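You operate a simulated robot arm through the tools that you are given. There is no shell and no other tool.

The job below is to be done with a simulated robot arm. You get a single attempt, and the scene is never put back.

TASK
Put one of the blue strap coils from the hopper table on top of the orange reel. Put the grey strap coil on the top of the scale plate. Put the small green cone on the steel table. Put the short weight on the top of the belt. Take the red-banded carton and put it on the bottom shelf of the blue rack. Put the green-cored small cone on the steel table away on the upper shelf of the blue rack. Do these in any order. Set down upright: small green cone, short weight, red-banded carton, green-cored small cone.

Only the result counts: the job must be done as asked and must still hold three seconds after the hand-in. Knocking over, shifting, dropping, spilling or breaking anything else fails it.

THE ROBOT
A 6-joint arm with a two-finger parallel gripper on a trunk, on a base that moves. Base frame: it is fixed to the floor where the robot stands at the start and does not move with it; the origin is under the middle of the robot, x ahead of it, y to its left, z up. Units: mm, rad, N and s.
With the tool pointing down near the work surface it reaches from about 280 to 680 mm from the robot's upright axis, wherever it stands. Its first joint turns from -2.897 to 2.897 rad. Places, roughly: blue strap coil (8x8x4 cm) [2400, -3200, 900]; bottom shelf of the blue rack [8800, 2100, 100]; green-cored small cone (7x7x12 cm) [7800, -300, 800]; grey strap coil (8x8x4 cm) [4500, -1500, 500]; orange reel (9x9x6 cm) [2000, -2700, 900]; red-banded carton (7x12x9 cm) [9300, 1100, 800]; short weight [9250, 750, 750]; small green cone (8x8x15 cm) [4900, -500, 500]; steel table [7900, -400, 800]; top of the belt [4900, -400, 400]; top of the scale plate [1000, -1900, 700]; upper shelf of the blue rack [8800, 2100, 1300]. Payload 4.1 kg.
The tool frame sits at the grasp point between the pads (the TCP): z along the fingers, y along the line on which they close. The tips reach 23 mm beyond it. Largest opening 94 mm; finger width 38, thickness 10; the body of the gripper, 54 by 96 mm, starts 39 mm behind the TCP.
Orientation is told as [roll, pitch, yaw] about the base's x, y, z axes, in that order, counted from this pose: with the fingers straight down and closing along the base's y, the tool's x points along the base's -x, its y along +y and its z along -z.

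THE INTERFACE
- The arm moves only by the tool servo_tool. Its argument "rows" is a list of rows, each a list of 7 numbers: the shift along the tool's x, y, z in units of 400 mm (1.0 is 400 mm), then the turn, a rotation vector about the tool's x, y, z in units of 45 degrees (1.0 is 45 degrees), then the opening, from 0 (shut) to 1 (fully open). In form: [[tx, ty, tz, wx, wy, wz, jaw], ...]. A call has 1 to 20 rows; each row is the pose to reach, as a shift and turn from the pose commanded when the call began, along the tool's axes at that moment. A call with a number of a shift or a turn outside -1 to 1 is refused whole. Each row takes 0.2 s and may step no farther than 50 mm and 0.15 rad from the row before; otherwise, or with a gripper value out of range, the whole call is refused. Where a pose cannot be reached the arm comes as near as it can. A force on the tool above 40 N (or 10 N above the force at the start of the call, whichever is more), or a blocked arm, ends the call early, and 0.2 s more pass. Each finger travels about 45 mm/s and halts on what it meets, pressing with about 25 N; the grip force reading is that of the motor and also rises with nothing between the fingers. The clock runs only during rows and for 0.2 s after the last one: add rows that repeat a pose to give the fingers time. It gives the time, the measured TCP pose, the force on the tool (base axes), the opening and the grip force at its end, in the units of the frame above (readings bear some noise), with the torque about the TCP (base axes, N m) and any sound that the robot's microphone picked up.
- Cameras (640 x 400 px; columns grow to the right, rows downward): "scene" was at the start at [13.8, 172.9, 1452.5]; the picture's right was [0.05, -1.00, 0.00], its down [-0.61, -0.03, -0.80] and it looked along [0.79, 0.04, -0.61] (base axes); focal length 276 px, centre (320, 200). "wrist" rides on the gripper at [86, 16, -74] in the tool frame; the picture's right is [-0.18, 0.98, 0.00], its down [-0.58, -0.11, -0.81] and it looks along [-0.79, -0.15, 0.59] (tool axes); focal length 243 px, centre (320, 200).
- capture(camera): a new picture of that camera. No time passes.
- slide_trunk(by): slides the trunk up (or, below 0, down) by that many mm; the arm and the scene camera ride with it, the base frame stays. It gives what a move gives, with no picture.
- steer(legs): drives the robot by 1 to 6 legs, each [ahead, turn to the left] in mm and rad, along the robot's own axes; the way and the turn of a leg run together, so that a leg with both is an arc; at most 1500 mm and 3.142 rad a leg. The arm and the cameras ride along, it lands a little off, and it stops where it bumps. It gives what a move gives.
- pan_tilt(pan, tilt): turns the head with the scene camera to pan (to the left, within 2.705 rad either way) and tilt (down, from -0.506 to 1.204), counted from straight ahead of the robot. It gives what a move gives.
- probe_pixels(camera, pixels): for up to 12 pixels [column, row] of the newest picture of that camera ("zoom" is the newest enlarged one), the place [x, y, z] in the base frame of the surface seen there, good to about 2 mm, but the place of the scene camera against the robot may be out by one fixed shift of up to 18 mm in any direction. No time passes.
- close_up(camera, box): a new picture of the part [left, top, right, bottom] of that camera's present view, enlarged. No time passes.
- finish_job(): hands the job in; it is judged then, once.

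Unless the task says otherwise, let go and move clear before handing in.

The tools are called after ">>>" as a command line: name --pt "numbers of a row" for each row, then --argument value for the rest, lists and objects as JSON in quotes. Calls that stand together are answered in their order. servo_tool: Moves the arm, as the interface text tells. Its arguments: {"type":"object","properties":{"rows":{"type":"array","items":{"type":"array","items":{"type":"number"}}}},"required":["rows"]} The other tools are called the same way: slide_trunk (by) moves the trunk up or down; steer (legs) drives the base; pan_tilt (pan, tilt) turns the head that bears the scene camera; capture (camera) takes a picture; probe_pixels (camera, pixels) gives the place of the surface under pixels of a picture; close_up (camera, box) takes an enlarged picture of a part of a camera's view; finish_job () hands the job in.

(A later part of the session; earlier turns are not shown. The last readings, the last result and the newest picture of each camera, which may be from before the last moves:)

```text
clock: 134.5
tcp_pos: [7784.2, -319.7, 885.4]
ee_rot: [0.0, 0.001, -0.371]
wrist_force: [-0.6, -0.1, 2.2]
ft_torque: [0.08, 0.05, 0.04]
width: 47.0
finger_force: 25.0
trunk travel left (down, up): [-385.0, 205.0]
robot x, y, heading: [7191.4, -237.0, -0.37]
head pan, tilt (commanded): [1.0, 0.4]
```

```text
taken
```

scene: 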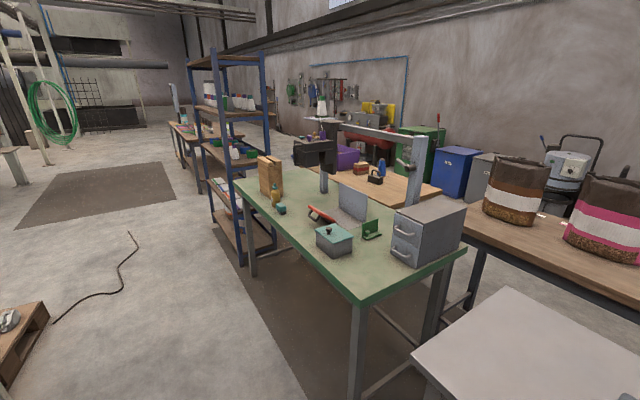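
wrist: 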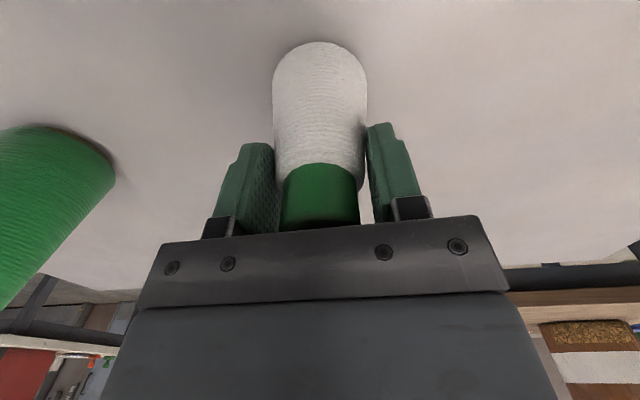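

The cone touches the table (z 885). I release, rise, back off and tilt the tool forward in steps.

>>> servo_tool --pt "0 0 0 0 0 0 0.5" --pt "0 0 0 0 0 0 0.8" --pt "0 0 0 0 0 0 1" --pt "0 0 0 0 0 0 1" --pt "0 0 0 0 0 0 1" --pt "0 0 -0.1 0 0 0 1" --pt "0 0 -0.2 0 0 0 1" --pt "0 0 -0.3 0 0 0 1" --pt "0.1 0 -0.3 0 0 0 1" --pt "0.2 0 -0.3 0 0 0 1" --pt "0.3 0 -0.3 0 0 0 1" --pt "0.3 0 -0.3 0 0 0 1"

>>> servo_tool --pt "0 0 0 0 -0.15 0 1" --pt "0 0 0 0 -0.3 0 1" --pt "0 0 0 0 -0.45 0 1" --pt "0 0 0 0 -0.6 0 1" --pt "0 0 0 0 -0.75 0 1" --pt "0 0 0 0 -0.9 0 1" --pt "0 0 0 0 -1 0 1" --pt "0 0 0 0 -1 0 1"

>>> servo_tool --pt "0 0 0 0 -0.12 0 1" --pt "0 0 0 0 -0.222 0 1" --pt "0 0 0 0 -0.222 0 1"

>>> capture --camera "wrist"

>>> pan_tilt --pan 0.1 --tilt 0.7

>>> capture --camera "scene"

```text
clock: 137.1
tcp_pos: [7672.1, -275.4, 1004.9]
ee_rot: [0.0, 0.001, -0.37]
wrist_force: [0.0, 0.5, 0.0]
ft_torque: [0.01, -0.02, -0.01]
width: 94.0
finger_force: 0.1
trunk travel left (down, up): [-385.0, 205.0]
robot x, y, heading: [7192.3, -235.1, -0.364]
head pan, tilt (commanded): [1.0, 0.4]
```

```text
clock: 138.9
tcp_pos: [7671.1, -277.5, 1005.2]
ee_rot: [0.001, -0.785, -0.368]
wrist_force: [1.0, 0.3, 0.2]
ft_torque: [0.01, -0.02, 0.01]
width: 93.9
finger_force: 0.0
trunk travel left (down, up): [-385.0, 205.0]
robot x, y, heading: [7193.3, -236.1, -0.372]
head pan, tilt (commanded): [1.0, 0.4]
```

```text
clock: 139.7
tcp_pos: [7671.6, -275.8, 1005.1]
ee_rot: [0.002, -0.959, -0.37]
wrist_force: [0.1, -1.4, -0.5]
ft_torque: [0.02, 0.0, 0.03]
width: 94.0
finger_force: 0.0
trunk travel left (down, up): [-385.0, 205.0]
robot x, y, heading: [7195.2, -232.7, -0.368]
head pan, tilt (commanded): [1.0, 0.4]
```

```text
taken
```

wrist: 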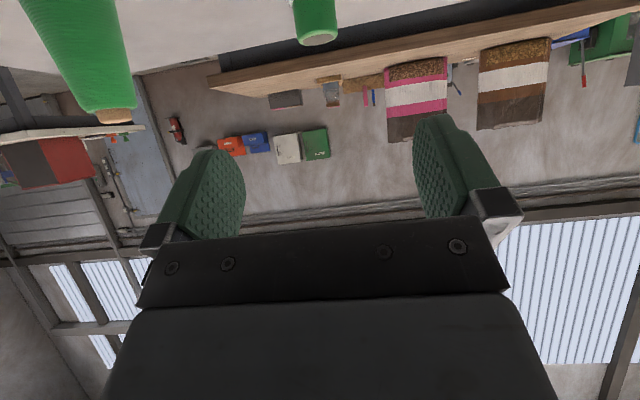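

```text
clock: 140.9
tcp_pos: [7671.5, -276.2, 1005.3]
ee_rot: [0.001, -0.962, -0.368]
wrist_force: [0.4, 0.3, -0.1]
ft_torque: [-0.01, 0.04, -0.01]
width: 94.1
finger_force: 0.1
trunk travel left (down, up): [-385.0, 205.0]
robot x, y, heading: [7196.9, -231.4, -0.366]
head pan, tilt (commanded): [0.099, 0.7]
```

```text
taken
```

scene: 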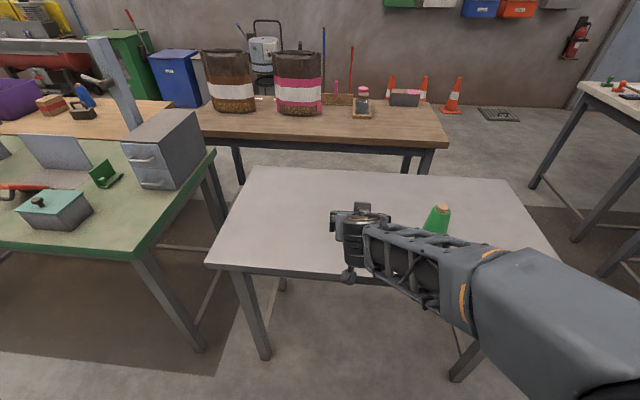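

The tool is tilted 55° and the cone tip shows at (317,30). I move to a pre-grasp along the tool axis and check.

>>> servo_tool --pt "0.043 0 0.078 0 0 0 1" --pt "0.0865 0 0.155 0 0 0 1" --pt "0.0865 0 0.155 0 0 0 1"

>>> capture --camera "wrist"

>>> capture --camera "scene"

```text
clock: 141.7
tcp_pos: [7702.3, -287.1, 940.4]
ee_rot: [0.0, -0.958, -0.372]
wrist_force: [0.1, -0.8, -0.2]
ft_torque: [-0.05, -0.02, 0.02]
width: 94.2
finger_force: 0.0
trunk travel left (down, up): [-385.0, 205.0]
robot x, y, heading: [7197.4, -232.1, -0.369]
head pan, tilt (commanded): [0.099, 0.7]
```

```text
taken
```

wrist: 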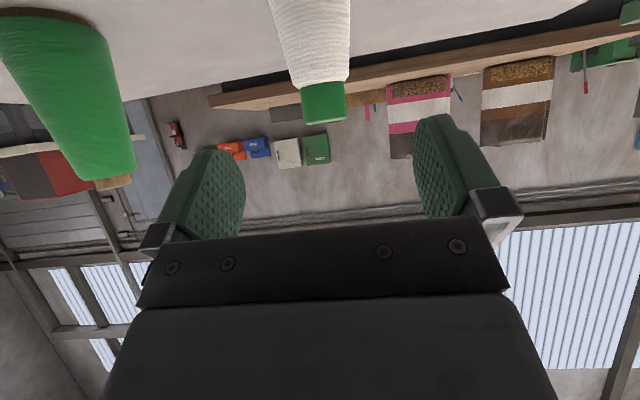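

```text
taken
```

scene: 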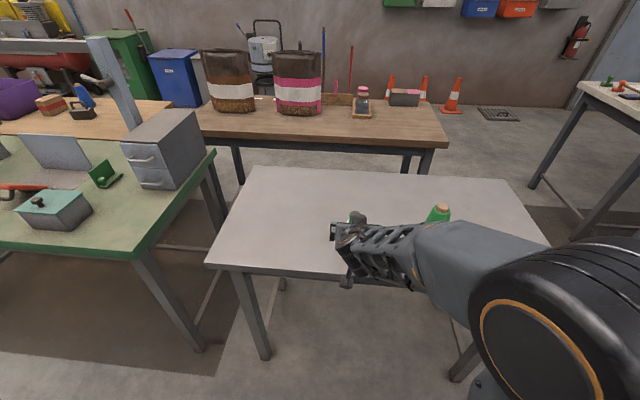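

Aligned. I advance 110 mm along the tool axis and close.

>>> servo_tool --pt "0 0 0.1 0 0 0 1" --pt "0 0 0.2 0 0 0 1" --pt "0 0 0.272 0 0 0 1" --pt "0 0 0.272 0 0 0 1"

>>> capture --camera "wrist"

```text
clock: 142.7
tcp_pos: [7783.7, -319.9, 878.8]
ee_rot: [0.001, -0.961, -0.37]
wrist_force: [0.7, 0.1, -0.4]
ft_torque: [-0.01, 0.0, 0.0]
width: 94.0
finger_force: 0.0
trunk travel left (down, up): [-385.0, 205.0]
robot x, y, heading: [7196.5, -237.8, -0.372]
head pan, tilt (commanded): [0.099, 0.7]
```

```text
taken
```

wrist: 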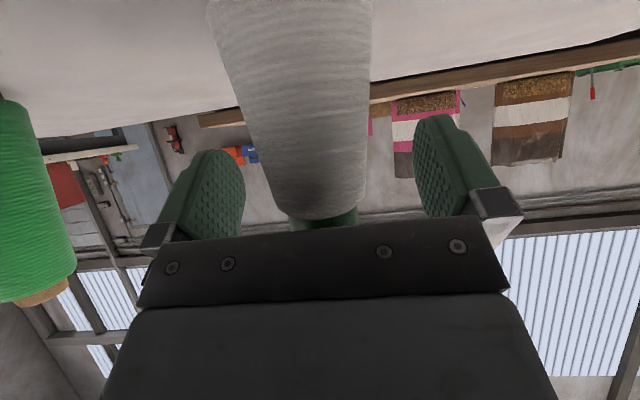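

The cone is between the fingers. I close, then lift.

>>> servo_tool --pt "0 0 0 0 0 0 0.7" --pt "0 0 0 0 0 0 0.4" --pt "0 0 0 0 0 0 0.15" --pt "0 0 0 0 0 0 0.1" --pt "0 0 0 0 0 0 0.1" --pt "0 0 0 0 0 0 0.1"

>>> servo_tool --pt "-0.041 0 -0.0287 0 0 0 0.1" --pt "-0.082 0 -0.0574 0 0 0 0.1" --pt "-0.164 0 -0.1147 0 0 0 0.1" --pt "-0.246 0 -0.172 0 0 0 0.1" --pt "-0.328 0 -0.2294 0 0 0 0.1" --pt "-0.41 0 -0.287 0 0 0 0.1" --pt "-0.41 0 -0.287 0 0 0 0.1"

>>> capture --camera "wrist"

>>> capture --camera "scene"

```text
clock: 144.1
tcp_pos: [7785.3, -318.7, 879.6]
ee_rot: [0.0, -0.959, -0.369]
wrist_force: [0.8, 0.0, 0.5]
ft_torque: [0.02, -0.07, 0.02]
width: 49.0
finger_force: 24.4
trunk travel left (down, up): [-385.0, 205.0]
robot x, y, heading: [7193.3, -234.2, -0.375]
head pan, tilt (commanded): [0.099, 0.7]
```

```text
clock: 145.7
tcp_pos: [7783.0, -319.7, 1078.3]
ee_rot: [-0.001, -0.961, -0.369]
wrist_force: [-0.1, 0.7, -3.0]
ft_torque: [0.01, -0.02, 0.03]
width: 49.0
finger_force: 24.7
trunk travel left (down, up): [-385.0, 205.0]
robot x, y, heading: [7192.0, -233.8, -0.373]
head pan, tilt (commanded): [0.099, 0.7]
```

```text
taken
```

wrist: 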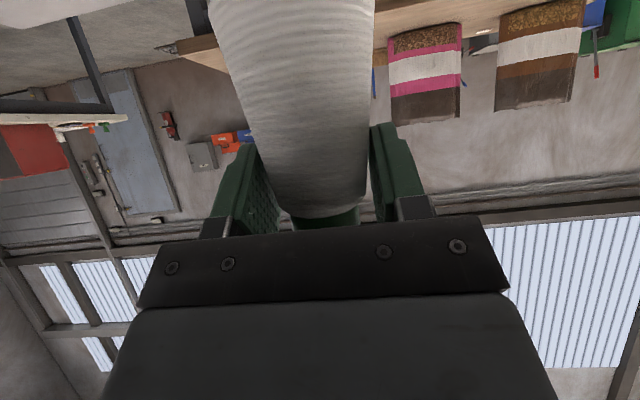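

```text
taken
```

scene: 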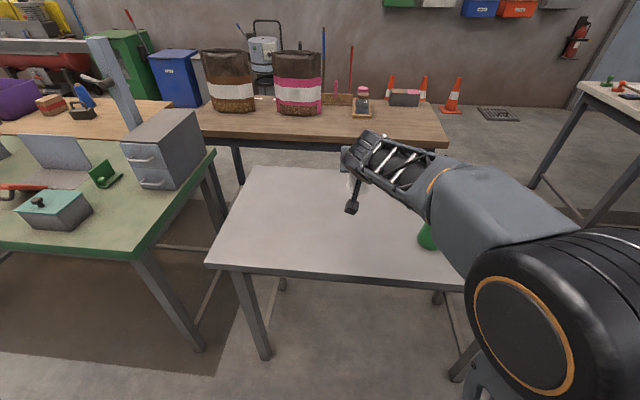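

The cone is held tilted-grasp at 49 mm, bottom 79 mm below the TCP. I retract, turn left and look along the way to the rack.

>>> servo_tool --pt "0.06 0 -0.082 0 0 0 0.1" --pt "0.115 0 -0.164 0 0 0 0.1" --pt "0.172 0 -0.246 0 0 0 0.1" --pt "0.23 0 -0.328 0 0 0 0.1" --pt "0.287 0 -0.41 0 0 0 0.1" --pt "0.287 0 -0.41 0 0 0 0.1"

>>> steer --legs '[[0, 1.55]]'

>>> pan_tilt --pan 0.0 --tilt 0.5

>>> capture --camera "scene"

```text
clock: 147.1
tcp_pos: [7597.2, -247.5, 1078.1]
ee_rot: [-0.001, -0.961, -0.371]
wrist_force: [0.0, 0.0, -1.7]
ft_torque: [0.01, 0.0, -0.01]
width: 48.9
finger_force: 24.8
trunk travel left (down, up): [-385.0, 205.0]
robot x, y, heading: [7193.5, -233.7, -0.367]
head pan, tilt (commanded): [0.099, 0.7]
```

```text
clock: 151.2
tcp_pos: [7218.2, 168.5, 1078.0]
ee_rot: [0.0, -0.96, 1.177]
wrist_force: [0.4, 0.3, -2.1]
ft_torque: [0.01, 0.01, -0.03]
width: 48.8
finger_force: 25.0
trunk travel left (down, up): [-385.0, 205.0]
robot x, y, heading: [7193.4, -234.0, 1.176]
head pan, tilt (commanded): [0.099, 0.7]
```

```text
clock: 151.9
tcp_pos: [7217.1, 168.5, 1079.5]
ee_rot: [-0.002, -0.961, 1.176]
wrist_force: [-0.3, -0.2, -2.1]
ft_torque: [0.03, 0.0, -0.01]
width: 48.8
finger_force: 24.9
trunk travel left (down, up): [-385.0, 205.0]
robot x, y, heading: [7194.5, -235.4, 1.171]
head pan, tilt (commanded): [0.0, 0.499]
```

```text
taken
```

scene: 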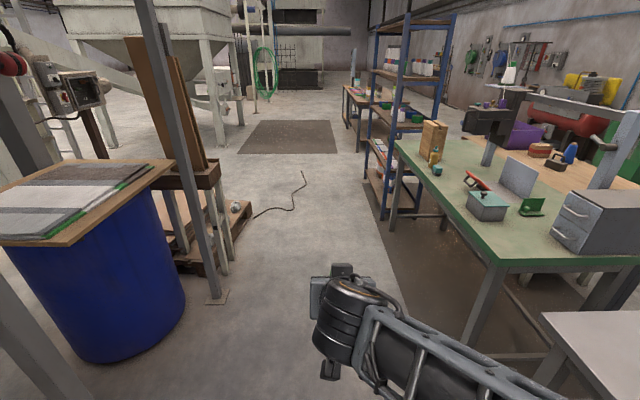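

>>> probe_pixels --camera "scene" --pixels '[[300, 180], [295, 205], [265, 213], [220, 298], [235, 215], [370, 185], [390, 230], [350, 220], [380, 215], [344, 125], [300, 130], [215, 265]]'

>>> close_up --camera "scene" --box '[330, 0, 490, 240]'

```text
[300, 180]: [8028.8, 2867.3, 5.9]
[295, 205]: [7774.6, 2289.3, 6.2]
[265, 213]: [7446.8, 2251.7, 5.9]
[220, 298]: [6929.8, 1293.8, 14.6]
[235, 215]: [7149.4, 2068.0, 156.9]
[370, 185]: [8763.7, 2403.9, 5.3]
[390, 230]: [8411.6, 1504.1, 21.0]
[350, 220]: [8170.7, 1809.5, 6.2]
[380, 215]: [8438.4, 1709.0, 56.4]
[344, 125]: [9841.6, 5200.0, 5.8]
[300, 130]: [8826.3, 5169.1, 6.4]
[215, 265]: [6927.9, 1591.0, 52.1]
```

```text
1.67 times, centred on (410, 120) of scene
```

zoom: 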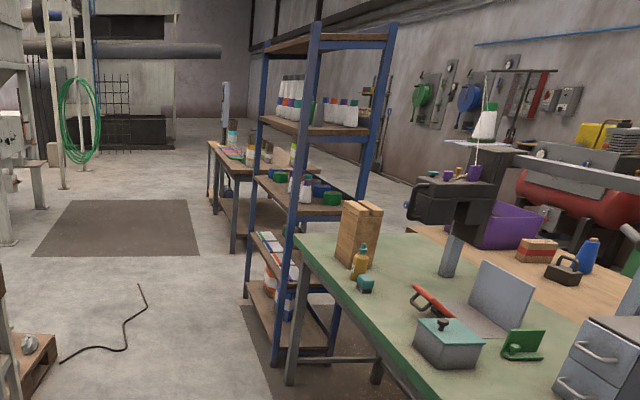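

The floor route west of the green table is clear and the rope (7446..8029, 2250..2867) can be avoided. I drive to about (7800,1850), face the rack and view the upper shelf.

>>> steer --legs '[[0, 0.113], [1500, 0], [670, 0], [0, -1.658]]'

>>> slide_trunk --by 200

>>> pan_tilt --pan 0.0 --tilt 0.3

>>> capture --camera "scene"

```text
clock: 167.3
tcp_pos: [8185.3, 1844.8, 1079.6]
ee_rot: [0.0, -0.961, -0.36]
wrist_force: [0.5, 0.0, -1.3]
ft_torque: [0.01, 0.0, -0.02]
width: 48.6
finger_force: 24.8
trunk travel left (down, up): [-385.0, 205.0]
robot x, y, heading: [7782.2, 1854.7, -0.361]
head pan, tilt (commanded): [0.0, 0.499]
```

```text
clock: 169.4
tcp_pos: [8184.8, 1844.5, 1278.2]
ee_rot: [0.001, -0.959, -0.359]
wrist_force: [0.5, -0.6, -2.6]
ft_torque: [0.04, 0.0, 0.0]
width: 48.4
finger_force: 24.9
trunk travel left (down, up): [-585.0, 5.0]
robot x, y, heading: [7779.1, 1856.3, -0.36]
head pan, tilt (commanded): [0.0, 0.499]
```

```text
clock: 170.2
tcp_pos: [8183.5, 1845.1, 1278.5]
ee_rot: [-0.001, -0.959, -0.361]
wrist_force: [-0.1, -0.8, -2.6]
ft_torque: [-0.02, 0.04, 0.0]
width: 48.6
finger_force: 24.5
trunk travel left (down, up): [-585.0, 5.0]
robot x, y, heading: [7777.0, 1857.1, -0.366]
head pan, tilt (commanded): [0.0, 0.3]
```

```text
taken
```

scene: 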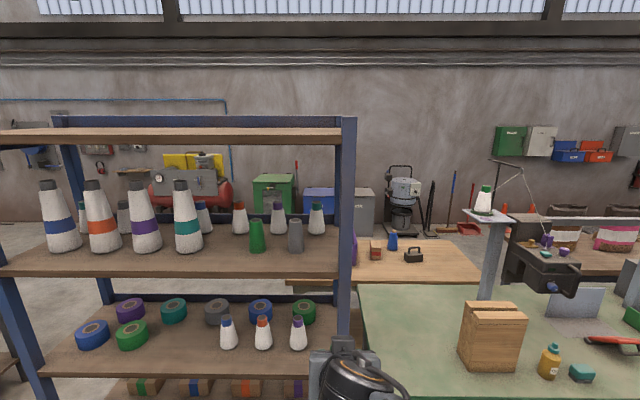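

The upper shelf is well visible: large cones left, small ones behind, and free space front right (about 220–330, 258). I'll probe it.

>>> probe_pixels --camera "scene" --pixels '[[230, 262], [300, 264], [257, 248], [295, 250], [325, 245], [346, 240], [275, 270], [188, 250], [200, 145], [335, 143], [320, 225], [215, 240]]'

>>> close_up --camera "scene" --box '[160, 110, 380, 290]'

>>> probe_pixels --camera "zoom" --pixels '[[300, 410], [120, 380], [430, 400], [300, 370], [405, 370], [500, 380], [250, 350], [60, 330], [350, 350], [480, 350], [300, 440], [500, 80]]'

```text
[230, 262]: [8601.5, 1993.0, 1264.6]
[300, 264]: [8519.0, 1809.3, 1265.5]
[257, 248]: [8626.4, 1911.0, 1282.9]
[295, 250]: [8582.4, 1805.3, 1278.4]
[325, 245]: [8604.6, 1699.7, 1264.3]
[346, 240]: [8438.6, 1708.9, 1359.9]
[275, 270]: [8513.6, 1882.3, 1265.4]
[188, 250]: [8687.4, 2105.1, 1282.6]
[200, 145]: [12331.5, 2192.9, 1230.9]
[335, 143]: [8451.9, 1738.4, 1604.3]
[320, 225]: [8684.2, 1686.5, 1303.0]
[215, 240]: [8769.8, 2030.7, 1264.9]
```

```text
2.22 times, centred on (270, 200) of scene
```

zoom: 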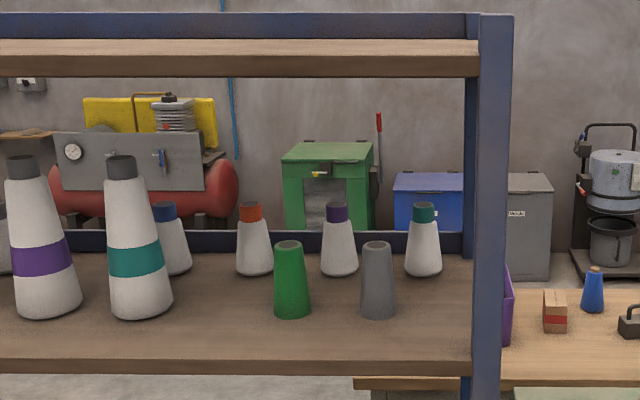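

```text
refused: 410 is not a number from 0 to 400
```

>>> capture --camera "wrist"

>>> probe_pixels --camera "zoom" --pixels '[[215, 330], [215, 352], [290, 310], [378, 312], [140, 312], [430, 330], [480, 330], [215, 300], [100, 352], [300, 355], [470, 65], [215, 60]]'

```text
taken
```

wrist: 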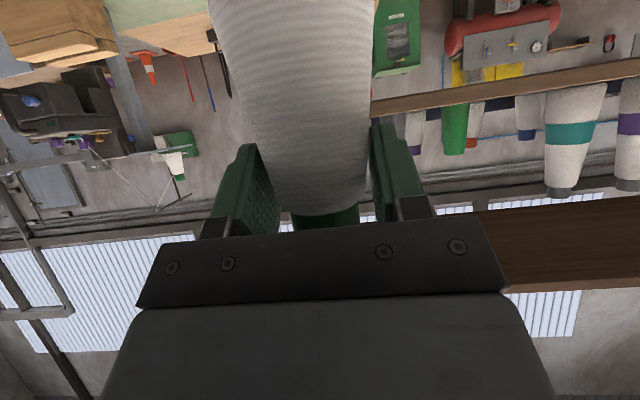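

```text
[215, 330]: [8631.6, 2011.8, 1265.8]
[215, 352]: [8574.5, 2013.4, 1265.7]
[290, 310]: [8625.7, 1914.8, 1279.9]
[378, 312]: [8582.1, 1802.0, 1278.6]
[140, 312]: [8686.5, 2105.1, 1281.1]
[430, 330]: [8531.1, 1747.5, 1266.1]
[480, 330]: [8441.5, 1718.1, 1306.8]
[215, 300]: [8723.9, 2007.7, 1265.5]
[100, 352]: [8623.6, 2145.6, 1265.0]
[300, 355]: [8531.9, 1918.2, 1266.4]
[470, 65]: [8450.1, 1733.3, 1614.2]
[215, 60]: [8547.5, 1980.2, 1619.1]
```

The free spot is around (8621,2004) on the shelf at z≈1260. I'll step the base to about (8060,2090), keeping clear of the rope, and face the rack again.

>>> steer --legs '[[0, 1.053], [366, 0], [0, -1.06]]'

>>> capture --camera "scene"

>>> capture --camera "wrist"

```text
clock: 177.8
tcp_pos: [8467.5, 2077.4, 1278.3]
ee_rot: [-0.001, -0.957, -0.365]
wrist_force: [0.6, 0.3, -1.6]
ft_torque: [-0.01, -0.04, -0.02]
width: 48.5
finger_force: 25.1
trunk travel left (down, up): [-585.0, 5.0]
robot x, y, heading: [8068.5, 2087.0, -0.364]
head pan, tilt (commanded): [0.0, 0.3]
```

```text
taken
```

scene: 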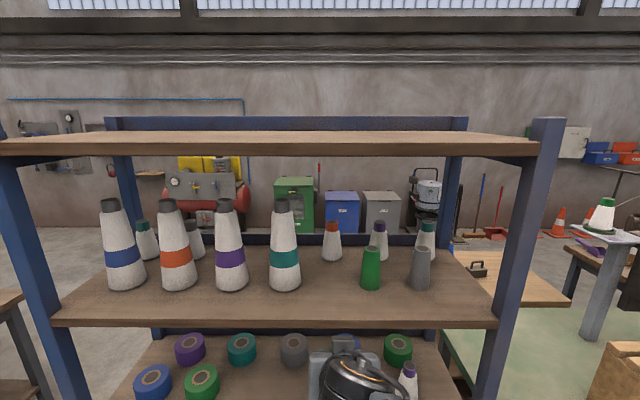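

```text
taken
```

wrist: 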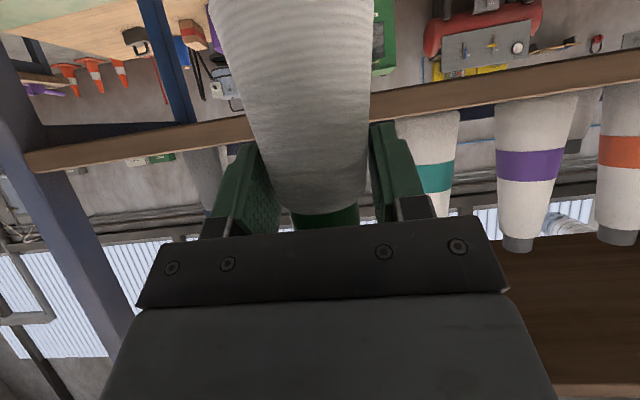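

The TCP is 109 mm in front of the shelf edge. I raise it ~85 mm to bring the cone bottom above the shelf, then look again.

>>> probe_pixels --camera "wrist" --pixels '[[480, 95], [480, 108], [200, 125], [200, 145], [600, 75], [430, 150], [530, 200], [60, 165], [160, 60], [30, 130], [560, 380], [560, 250]]'

>>> servo_tool --pt "-0.085 0 -0.06 0 0 0 0.1" --pt "-0.174 0 -0.122 0 0 0 0.1" --pt "-0.174 0 -0.122 0 0 0 0.1"

>>> capture --camera "wrist"

>>> probe_pixels --camera "scene" --pixels '[[325, 295], [330, 318], [325, 280], [370, 285], [285, 287], [420, 286], [330, 150], [450, 310], [200, 310], [330, 345], [345, 345], [500, 320]]'

```text
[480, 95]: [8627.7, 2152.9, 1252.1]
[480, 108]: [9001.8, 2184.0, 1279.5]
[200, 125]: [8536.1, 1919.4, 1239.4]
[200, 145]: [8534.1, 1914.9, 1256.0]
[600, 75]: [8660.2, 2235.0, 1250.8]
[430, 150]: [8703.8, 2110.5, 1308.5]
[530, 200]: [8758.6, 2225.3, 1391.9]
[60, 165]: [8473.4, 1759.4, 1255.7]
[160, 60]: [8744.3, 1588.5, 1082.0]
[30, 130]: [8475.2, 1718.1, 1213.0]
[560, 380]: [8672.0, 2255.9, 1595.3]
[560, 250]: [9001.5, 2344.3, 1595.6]
```

```text
clock: 178.6
tcp_pos: [8467.4, 2077.1, 1364.8]
ee_rot: [-0.003, -0.958, -0.362]
wrist_force: [0.5, -0.5, -1.3]
ft_torque: [0.03, 0.01, -0.03]
width: 48.5
finger_force: 25.1
trunk travel left (down, up): [-585.0, 5.0]
robot x, y, heading: [8065.9, 2086.4, -0.368]
head pan, tilt (commanded): [0.0, 0.3]
```

```text
taken
```

wrist: 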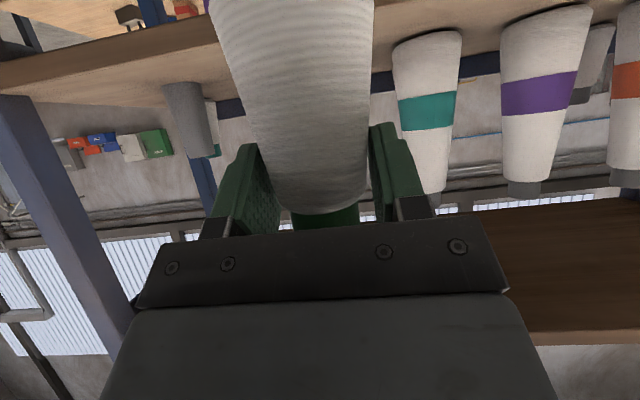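

```text
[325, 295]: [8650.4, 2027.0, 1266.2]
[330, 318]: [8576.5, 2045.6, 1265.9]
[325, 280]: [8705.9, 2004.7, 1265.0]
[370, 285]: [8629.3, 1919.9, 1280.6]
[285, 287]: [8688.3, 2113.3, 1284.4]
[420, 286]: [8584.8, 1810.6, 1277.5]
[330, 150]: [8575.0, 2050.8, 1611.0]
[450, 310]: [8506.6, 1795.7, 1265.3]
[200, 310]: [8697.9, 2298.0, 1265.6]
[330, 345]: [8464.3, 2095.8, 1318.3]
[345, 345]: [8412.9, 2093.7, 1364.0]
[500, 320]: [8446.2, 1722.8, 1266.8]
```

The shelf edge by wrist camera passes (8536,1917)–(8628,2153), top z≈1258. I move forward 177 mm at present height, then check before lowering.

>>> servo_tool --pt "-0.064 0 0.0905 0 0 0 0.1" --pt "-0.127 0 0.181 0 0 0 0.1" --pt "-0.191 0 0.2715 0 0 0 0.1" --pt "-0.2545 0 0.362 0 0 0 0.1" --pt "-0.2545 0 0.362 0 0 0 0.1"

>>> capture --camera "scene"

>>> capture --camera "wrist"

```text
clock: 179.8
tcp_pos: [8633.4, 2014.4, 1364.0]
ee_rot: [0.0, -0.96, -0.363]
wrist_force: [0.5, -0.7, -1.1]
ft_torque: [0.0, 0.03, 0.02]
width: 48.5
finger_force: 25.1
trunk travel left (down, up): [-585.0, 5.0]
robot x, y, heading: [8065.6, 2091.7, -0.365]
head pan, tilt (commanded): [0.0, 0.3]
```

```text
taken
```

scene: 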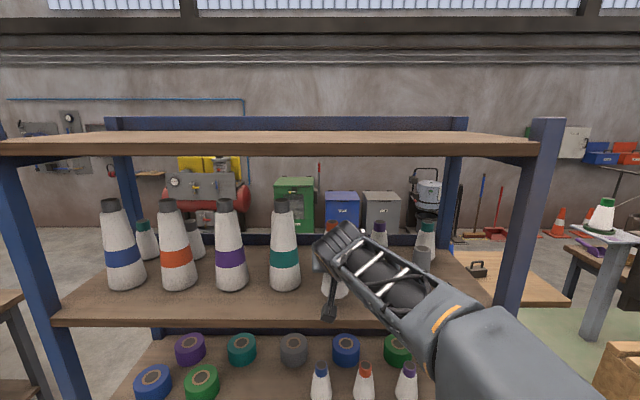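

```text
taken
```

wrist: 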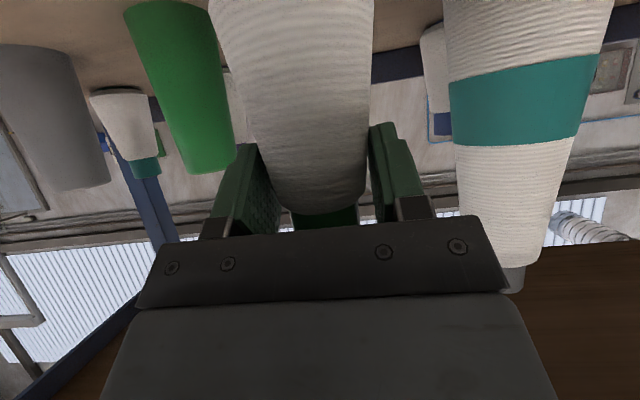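

>>> probe_pixels --camera "wrist" --pixels '[[190, 80], [225, 140], [215, 100], [465, 90], [460, 180], [490, 200], [200, 40], [400, 30]]'

>>> close_up --camera "scene" --box '[240, 190, 480, 340]'

```text
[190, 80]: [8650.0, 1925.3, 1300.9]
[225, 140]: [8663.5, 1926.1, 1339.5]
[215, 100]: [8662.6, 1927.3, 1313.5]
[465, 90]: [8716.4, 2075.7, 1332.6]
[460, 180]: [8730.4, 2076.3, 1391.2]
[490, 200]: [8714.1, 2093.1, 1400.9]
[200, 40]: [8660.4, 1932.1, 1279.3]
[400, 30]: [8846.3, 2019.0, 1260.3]
```

```text
2.67 times, centred on (360, 265) of scene
```

zoom: 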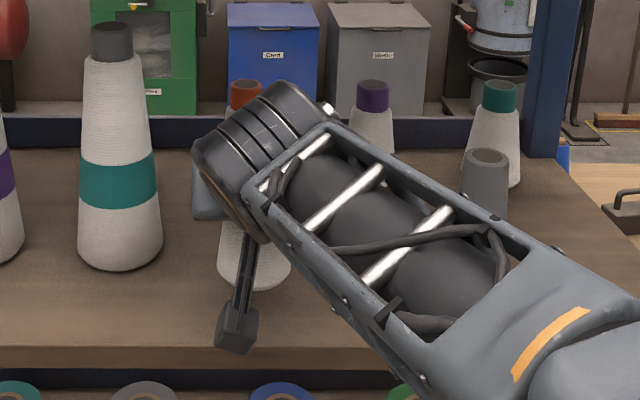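

The shelf is at z≈1260 here and neighbours are ≥47 mm deeper and 77 mm sideways. I lower gently until contact.

>>> servo_tool --pt "0.0205 0 0.0144 0 0 0 0.1" --pt "0.041 0 0.0288 0 0 0 0.1" --pt "0.045 0 0.0316 0 0 0 0.1" --pt "0.049 0 0.0345 0 0 0 0.1" --pt "0.052 0 0.0366 0 0 0 0.1" --pt "0.055 0 0.0387 0 0 0 0.1" --pt "0.055 0 0.0387 0 0 0 0.1"

```text
clock: 181.4
tcp_pos: [8632.3, 2014.7, 1340.0]
ee_rot: [0.002, -0.967, -0.367]
wrist_force: [4.5, -2.6, 17.9]
ft_torque: [-0.15, 0.03, 0.04]
width: 48.6
finger_force: 24.9
trunk travel left (down, up): [-585.0, 5.0]
robot x, y, heading: [8061.5, 2088.2, -0.36]
head pan, tilt (commanded): [0.0, 0.3]
```

Contact at z=1340. I ease off slightly and open the fingers, then withdraw along the tool axis.

>>> servo_tool --pt "-0.004 0 -0.0028 0 0 0 0.1" --pt "-0.004 0 -0.0028 0 0 0 0.1"

>>> servo_tool --pt "0 0 0 0 0 0 0.55" --pt "0 0 0 0 0 0 0.65" --pt "0 0 0 0 0 0 0.75" --pt "0 0 0 0 0 0 0.8" --pt "0 0 0 0 0 0 0.8"

>>> capture --camera "wrist"

>>> capture --camera "scene"

```text
clock: 182.0
tcp_pos: [8632.3, 2015.3, 1339.0]
ee_rot: [0.0, -0.96, -0.365]
wrist_force: [7.2, -2.7, 15.2]
ft_torque: [-0.15, -0.54, 0.0]
width: 48.3
finger_force: 25.0
trunk travel left (down, up): [-585.0, 5.0]
robot x, y, heading: [8064.9, 2091.2, -0.363]
head pan, tilt (commanded): [0.0, 0.3]
```

```text
clock: 183.2
tcp_pos: [8632.3, 2015.5, 1338.1]
ee_rot: [-0.001, -0.957, -0.364]
wrist_force: [0.6, -0.5, 0.1]
ft_torque: [0.01, -0.01, 0.01]
width: 75.0
finger_force: 0.0
trunk travel left (down, up): [-585.0, 5.0]
robot x, y, heading: [8064.9, 2091.5, -0.361]
head pan, tilt (commanded): [0.0, 0.3]
```

```text
taken
```

wrist: 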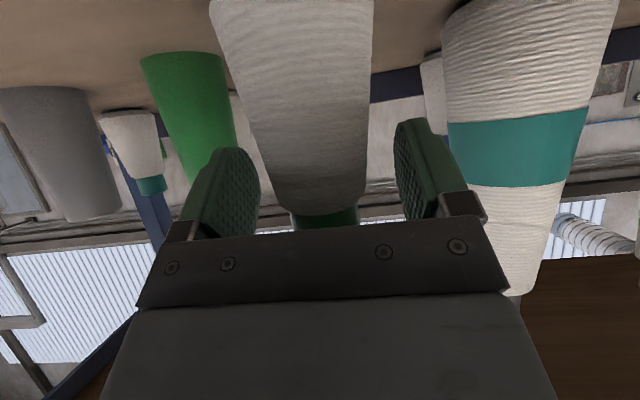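

```text
taken
```

scene: 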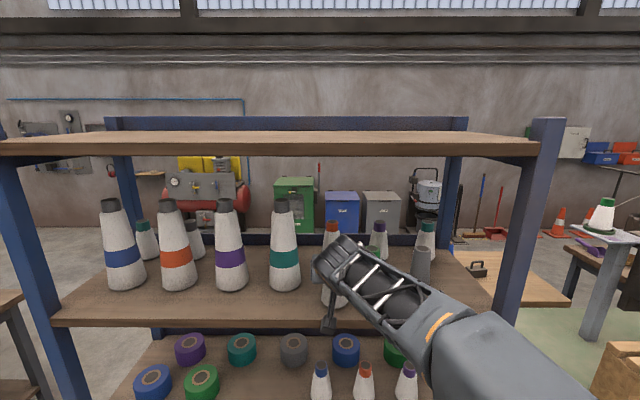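

Released; the cone stands. I withdraw horizontally.

>>> servo_tool --pt "0.063 0 -0.09 0 0 0 0.8" --pt "0.126 0 -0.18 0 0 0 0.8" --pt "0.189 0 -0.27 0 0 0 0.8" --pt "0.252 0 -0.36 0 0 0 0.8" --pt "0.315 0 -0.45 0 0 0 0.8" --pt "0.315 0 -0.45 0 0 0 0.8"

>>> capture --camera "wrist"

>>> close_up --camera "scene" --box '[200, 180, 480, 340]'

```text
clock: 184.6
tcp_pos: [8428.4, 2092.7, 1339.5]
ee_rot: [-0.002, -0.957, -0.365]
wrist_force: [-0.2, 0.7, -0.1]
ft_torque: [0.01, -0.01, 0.0]
width: 75.4
finger_force: 0.1
trunk travel left (down, up): [-585.0, 5.0]
robot x, y, heading: [8066.2, 2092.2, -0.366]
head pan, tilt (commanded): [0.0, 0.3]
```

```text
taken
```

wrist: 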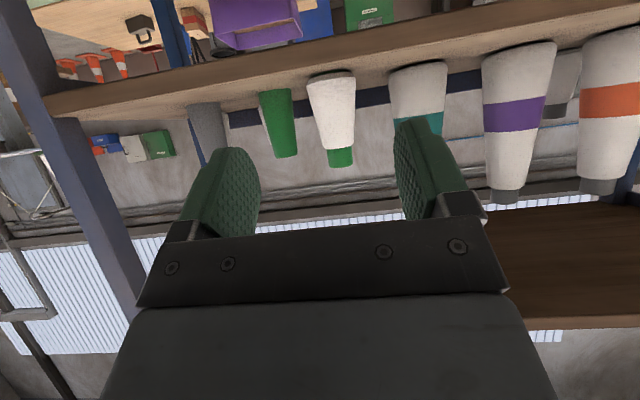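

```text
2.29 times, centred on (340, 260) of scene
```

zoom: 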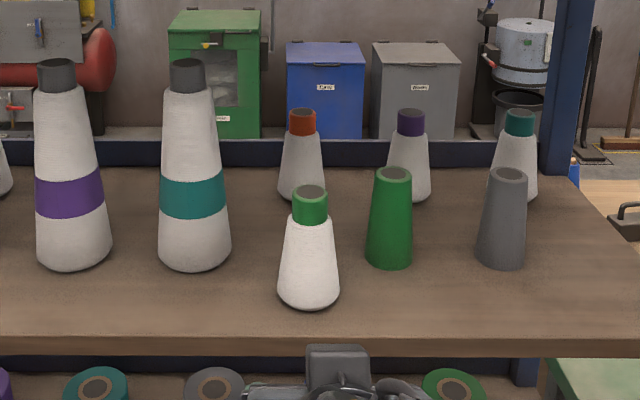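

The small cone stands upright on the upper shelf. While here, I'll look at the bottom shelf for free space.

>>> pan_tilt --pan 0.0 --tilt 1.15

>>> capture --camera "scene"

>>> slide_trunk --by -400

>>> pan_tilt --pan 0.0 --tilt 0.9

>>> capture --camera "scene"

```text
clock: 185.8
tcp_pos: [8427.5, 2093.3, 1340.1]
ee_rot: [0.002, -0.96, -0.364]
wrist_force: [0.5, -0.9, -0.1]
ft_torque: [0.0, -0.05, 0.0]
width: 75.2
finger_force: 0.0
trunk travel left (down, up): [-585.0, 5.0]
robot x, y, heading: [8063.0, 2092.1, -0.367]
head pan, tilt (commanded): [0.0, 1.15]
```

```text
taken
```

scene: 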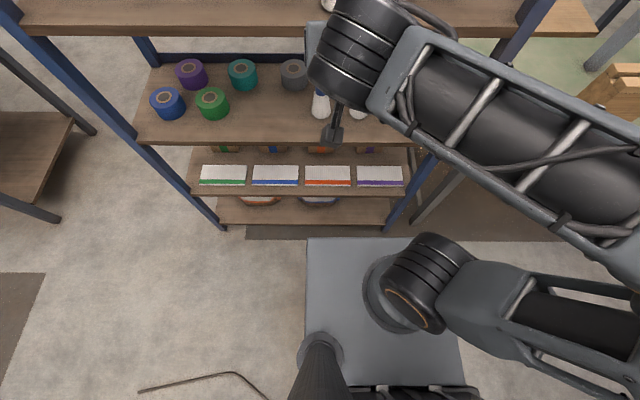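

```text
clock: 189.6
tcp_pos: [8428.5, 2092.8, 939.9]
ee_rot: [0.002, -0.96, -0.366]
wrist_force: [-0.8, -0.5, 0.1]
ft_torque: [-0.01, -0.01, 0.01]
width: 75.0
finger_force: 0.1
trunk travel left (down, up): [-185.0, 405.0]
robot x, y, heading: [8062.1, 2089.9, -0.366]
head pan, tilt (commanded): [0.0, 1.15]
```

```text
clock: 190.4
tcp_pos: [8428.2, 2092.5, 939.5]
ee_rot: [0.001, -0.959, -0.364]
wrist_force: [-0.5, -0.7, 0.3]
ft_torque: [0.01, 0.02, 0.01]
width: 75.3
finger_force: 0.0
trunk travel left (down, up): [-185.0, 405.0]
robot x, y, heading: [8063.5, 2091.0, -0.363]
head pan, tilt (commanded): [0.0, 0.901]
```

```text
taken
```

scene: 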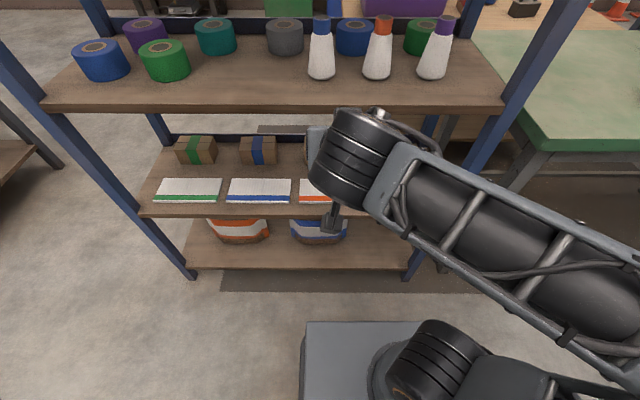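

>>> probe_pixels --camera "scene" --pixels '[[270, 262], [380, 255], [340, 255], [240, 230], [320, 235], [385, 225], [400, 268], [230, 268], [200, 265], [250, 205], [270, 95], [400, 240]]'

>>> close_up --camera "scene" --box '[160, 100, 480, 300]'

>>> capture --camera "wrist"

```text
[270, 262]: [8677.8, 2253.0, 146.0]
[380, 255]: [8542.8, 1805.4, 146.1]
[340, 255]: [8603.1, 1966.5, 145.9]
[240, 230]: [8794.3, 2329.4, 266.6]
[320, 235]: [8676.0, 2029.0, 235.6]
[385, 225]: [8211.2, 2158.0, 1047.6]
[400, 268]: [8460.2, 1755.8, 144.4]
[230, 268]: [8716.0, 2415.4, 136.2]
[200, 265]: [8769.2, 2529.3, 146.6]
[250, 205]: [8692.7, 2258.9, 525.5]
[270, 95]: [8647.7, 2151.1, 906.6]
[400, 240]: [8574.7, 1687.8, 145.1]
```

```text
2.00 times, centred on (320, 200) of scene
```

zoom: 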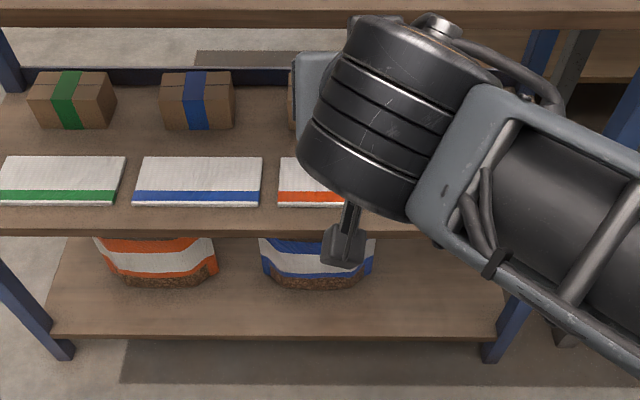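

```text
taken
```

wrist: 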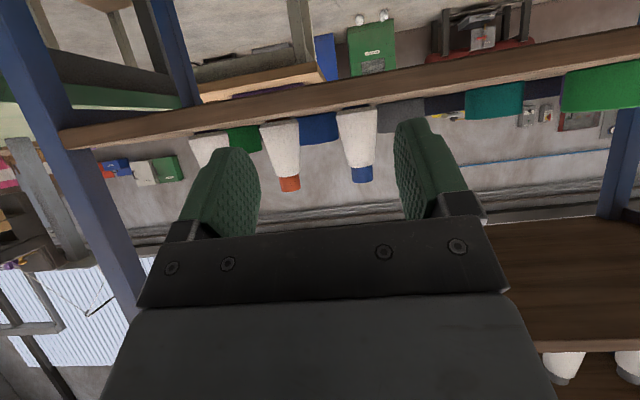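

The bottom shelf is at z≈140 with a free strip in front and at the right. Next I raise the trunk and study the wood table with the carton and weight.

>>> slide_trunk --by 400

>>> pan_tilt --pan -0.3 --tilt 0.45

>>> capture --camera "scene"

>>> close_up --camera "scene" --box '[260, 100, 580, 300]'

```text
clock: 194.2
tcp_pos: [8428.2, 2093.1, 1340.0]
ee_rot: [-0.001, -0.961, -0.365]
wrist_force: [-0.2, -0.6, 0.4]
ft_torque: [-0.02, 0.01, 0.0]
width: 75.5
finger_force: 0.0
trunk travel left (down, up): [-585.0, 5.0]
robot x, y, heading: [8062.6, 2086.3, -0.363]
head pan, tilt (commanded): [0.0, 0.901]
```

```text
clock: 195.1
tcp_pos: [8428.9, 2093.5, 1340.2]
ee_rot: [-0.001, -0.96, -0.365]
wrist_force: [0.2, -0.3, -0.6]
ft_torque: [0.02, -0.03, -0.02]
width: 75.2
finger_force: 0.1
trunk travel left (down, up): [-585.0, 5.0]
robot x, y, heading: [8061.7, 2090.6, -0.363]
head pan, tilt (commanded): [-0.3, 0.45]
```

```text
taken
```

scene: 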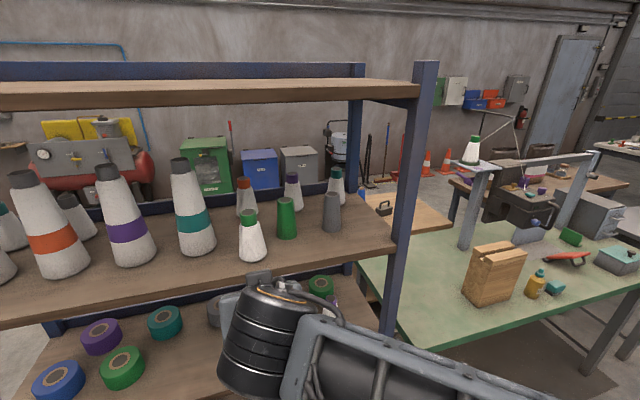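

```text
2.00 times, centred on (420, 200) of scene
```

zoom: 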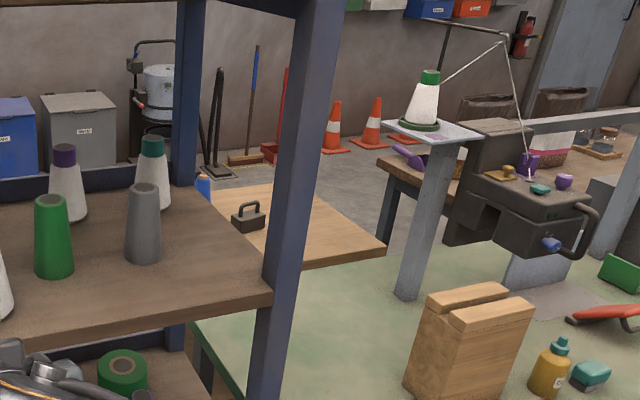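

>>> probe_pixels --camera "zoom" --pixels '[[383, 245], [340, 260], [248, 218], [300, 240], [320, 200], [260, 195], [360, 190], [385, 165], [410, 190], [390, 205], [340, 170], [300, 190]]'

>>> probe_pixels --camera "scene" --pixels '[[450, 225], [430, 215], [370, 260], [400, 345], [520, 340], [448, 190], [470, 205], [600, 180], [600, 350], [380, 240], [640, 280], [540, 390]]'

```text
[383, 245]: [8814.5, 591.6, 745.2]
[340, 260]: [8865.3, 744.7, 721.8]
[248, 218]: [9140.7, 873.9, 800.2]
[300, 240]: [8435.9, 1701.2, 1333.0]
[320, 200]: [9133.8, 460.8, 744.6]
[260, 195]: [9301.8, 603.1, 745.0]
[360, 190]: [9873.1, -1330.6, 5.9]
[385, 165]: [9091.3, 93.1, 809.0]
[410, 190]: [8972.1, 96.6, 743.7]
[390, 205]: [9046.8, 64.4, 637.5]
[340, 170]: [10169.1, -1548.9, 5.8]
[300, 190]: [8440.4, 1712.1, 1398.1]
```

```text
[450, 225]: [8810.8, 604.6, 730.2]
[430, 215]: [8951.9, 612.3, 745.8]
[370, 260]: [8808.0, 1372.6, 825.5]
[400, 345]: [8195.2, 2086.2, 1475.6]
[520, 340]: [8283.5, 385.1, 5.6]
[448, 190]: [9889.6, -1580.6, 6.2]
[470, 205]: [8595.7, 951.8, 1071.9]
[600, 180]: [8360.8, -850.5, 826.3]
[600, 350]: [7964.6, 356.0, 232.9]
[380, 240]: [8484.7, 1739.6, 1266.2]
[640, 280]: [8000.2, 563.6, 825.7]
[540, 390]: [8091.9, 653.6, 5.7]
```

>>> probe_pixels --camera "scene" --pixels '[[427, 175], [447, 172], [385, 182], [340, 180], [300, 175], [258, 180], [205, 170], [400, 180], [475, 170], [360, 100], [100, 170], [368, 185]]'

>>> close_up --camera "scene" --box '[160, 100, 480, 240]'

```text
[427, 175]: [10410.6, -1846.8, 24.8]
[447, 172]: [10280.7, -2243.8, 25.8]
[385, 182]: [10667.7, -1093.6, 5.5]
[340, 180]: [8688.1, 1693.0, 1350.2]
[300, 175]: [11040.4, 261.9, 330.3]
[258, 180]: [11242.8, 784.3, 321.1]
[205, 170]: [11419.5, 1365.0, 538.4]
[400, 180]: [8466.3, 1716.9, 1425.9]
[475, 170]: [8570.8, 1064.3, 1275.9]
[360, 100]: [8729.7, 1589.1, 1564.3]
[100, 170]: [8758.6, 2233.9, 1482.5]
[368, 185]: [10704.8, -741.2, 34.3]
```

```text
2.00 times, centred on (320, 170) of scene
```

zoom: 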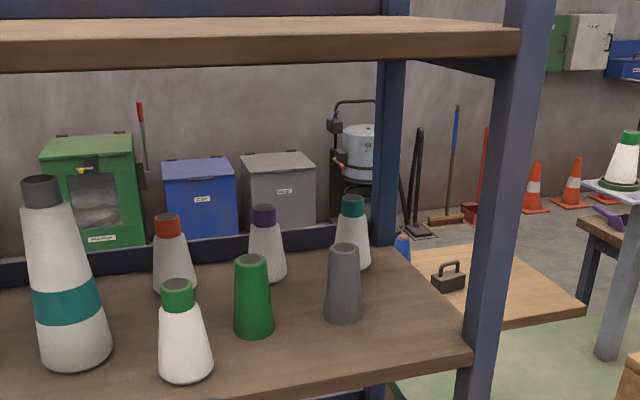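

The east aisle beyond the wood table is wide (bins at x≈11000+). I'll check the northern way round the rack.

>>> pan_tilt --pan 0.9 --tilt 0.5

>>> capture --camera "scene"

>>> probe_pixels --camera "scene" --pixels '[[320, 200], [400, 200], [300, 150], [350, 130], [420, 250], [250, 200], [450, 150], [500, 250], [200, 150], [380, 160], [340, 250], [280, 120]]'

```text
clock: 196.5
tcp_pos: [8428.8, 2093.2, 1339.2]
ee_rot: [-0.001, -0.961, -0.365]
wrist_force: [-0.5, -0.2, -0.5]
ft_torque: [-0.03, -0.01, 0.01]
width: 75.2
finger_force: 0.0
trunk travel left (down, up): [-585.0, 5.0]
robot x, y, heading: [8066.1, 2090.8, -0.364]
head pan, tilt (commanded): [0.901, 0.499]
```

```text
taken
```

scene: 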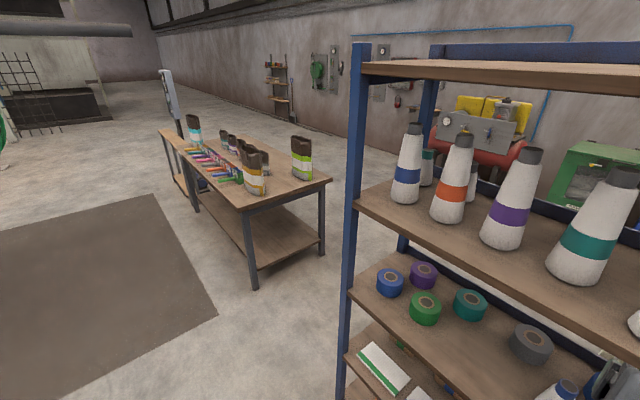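

```text
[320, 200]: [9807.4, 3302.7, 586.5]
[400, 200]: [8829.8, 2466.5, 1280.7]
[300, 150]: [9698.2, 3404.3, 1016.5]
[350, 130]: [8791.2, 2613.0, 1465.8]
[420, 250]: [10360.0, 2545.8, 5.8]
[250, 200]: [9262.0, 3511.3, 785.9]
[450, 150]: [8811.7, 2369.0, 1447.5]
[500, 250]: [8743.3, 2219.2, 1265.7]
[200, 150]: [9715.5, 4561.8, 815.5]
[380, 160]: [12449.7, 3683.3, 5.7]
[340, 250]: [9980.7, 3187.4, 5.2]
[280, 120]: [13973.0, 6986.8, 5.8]
```

>>> probe_pixels --camera "scene" --pixels '[[253, 284], [322, 252], [243, 210], [328, 180], [345, 390], [355, 300], [400, 240], [380, 330], [180, 180], [200, 220], [500, 165], [440, 135]]'

```text
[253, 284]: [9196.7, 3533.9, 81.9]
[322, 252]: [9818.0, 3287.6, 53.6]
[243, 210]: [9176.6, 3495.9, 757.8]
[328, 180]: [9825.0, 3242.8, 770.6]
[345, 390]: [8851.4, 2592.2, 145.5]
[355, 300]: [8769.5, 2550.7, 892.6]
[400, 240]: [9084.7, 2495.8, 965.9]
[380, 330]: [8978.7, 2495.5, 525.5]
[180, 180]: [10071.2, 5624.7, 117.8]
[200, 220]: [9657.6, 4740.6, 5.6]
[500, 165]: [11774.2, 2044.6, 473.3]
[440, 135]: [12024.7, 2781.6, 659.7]
```

The gap north of the rack is about 1 m wide. I'll drive through its middle to about (9640,2770) and look south along the aisle.

>>> steer --legs '[[0, 1.478], [1210, 0], [0, -1.49], [1090, 0]]'

>>> pan_tilt --pan -0.9 --tilt 0.4

>>> capture --camera "scene"

```text
clock: 215.1
tcp_pos: [9976.3, 2745.8, 1338.1]
ee_rot: [0.0, -0.957, -0.391]
wrist_force: [1.1, 0.0, 0.7]
ft_torque: [-0.01, 0.01, -0.02]
width: 75.3
finger_force: 0.0
trunk travel left (down, up): [-585.0, 5.0]
robot x, y, heading: [9615.3, 2755.2, -0.392]
head pan, tilt (commanded): [0.901, 0.499]
```

```text
clock: 216.9
tcp_pos: [9976.8, 2746.0, 1340.1]
ee_rot: [-0.002, -0.959, -0.39]
wrist_force: [-0.3, -0.3, -0.5]
ft_torque: [0.02, -0.03, -0.01]
width: 75.0
finger_force: 0.0
trunk travel left (down, up): [-585.0, 5.0]
robot x, y, heading: [9612.2, 2754.9, -0.394]
head pan, tilt (commanded): [-0.901, 0.4]
```

```text
taken
```

scene: 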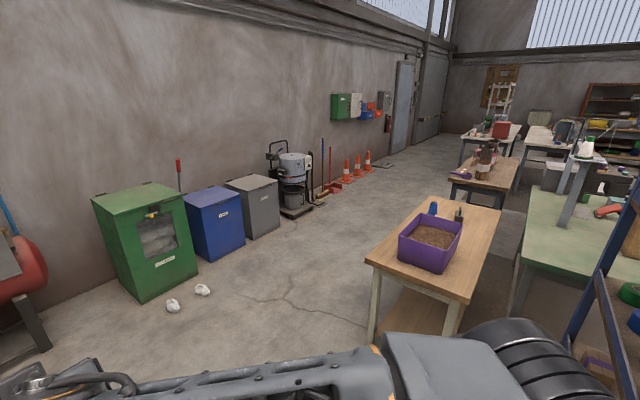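

>>> probe_pixels --camera "scene" --pixels '[[370, 258], [418, 205], [498, 215], [462, 298], [375, 338], [433, 210], [458, 216], [430, 235], [400, 230], [300, 290], [350, 300], [250, 220]]'

>>> close_up --camera "scene" --box '[340, 160, 540, 310]'

```text
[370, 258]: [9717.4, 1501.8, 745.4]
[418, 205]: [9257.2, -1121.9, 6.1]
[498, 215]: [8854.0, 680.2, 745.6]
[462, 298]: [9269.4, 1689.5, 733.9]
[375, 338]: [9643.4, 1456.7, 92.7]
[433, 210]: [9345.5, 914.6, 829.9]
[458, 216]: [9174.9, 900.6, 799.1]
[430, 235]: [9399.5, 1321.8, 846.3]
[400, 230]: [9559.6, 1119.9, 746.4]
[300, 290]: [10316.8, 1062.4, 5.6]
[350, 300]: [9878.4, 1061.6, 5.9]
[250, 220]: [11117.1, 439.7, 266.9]
```

```text
2.67 times, centred on (440, 235) of scene
```

zoom: 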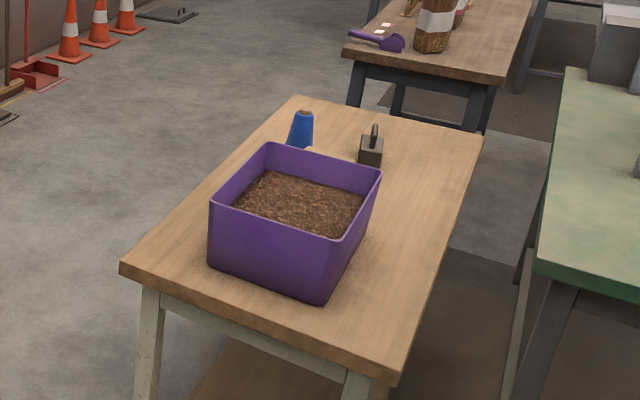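

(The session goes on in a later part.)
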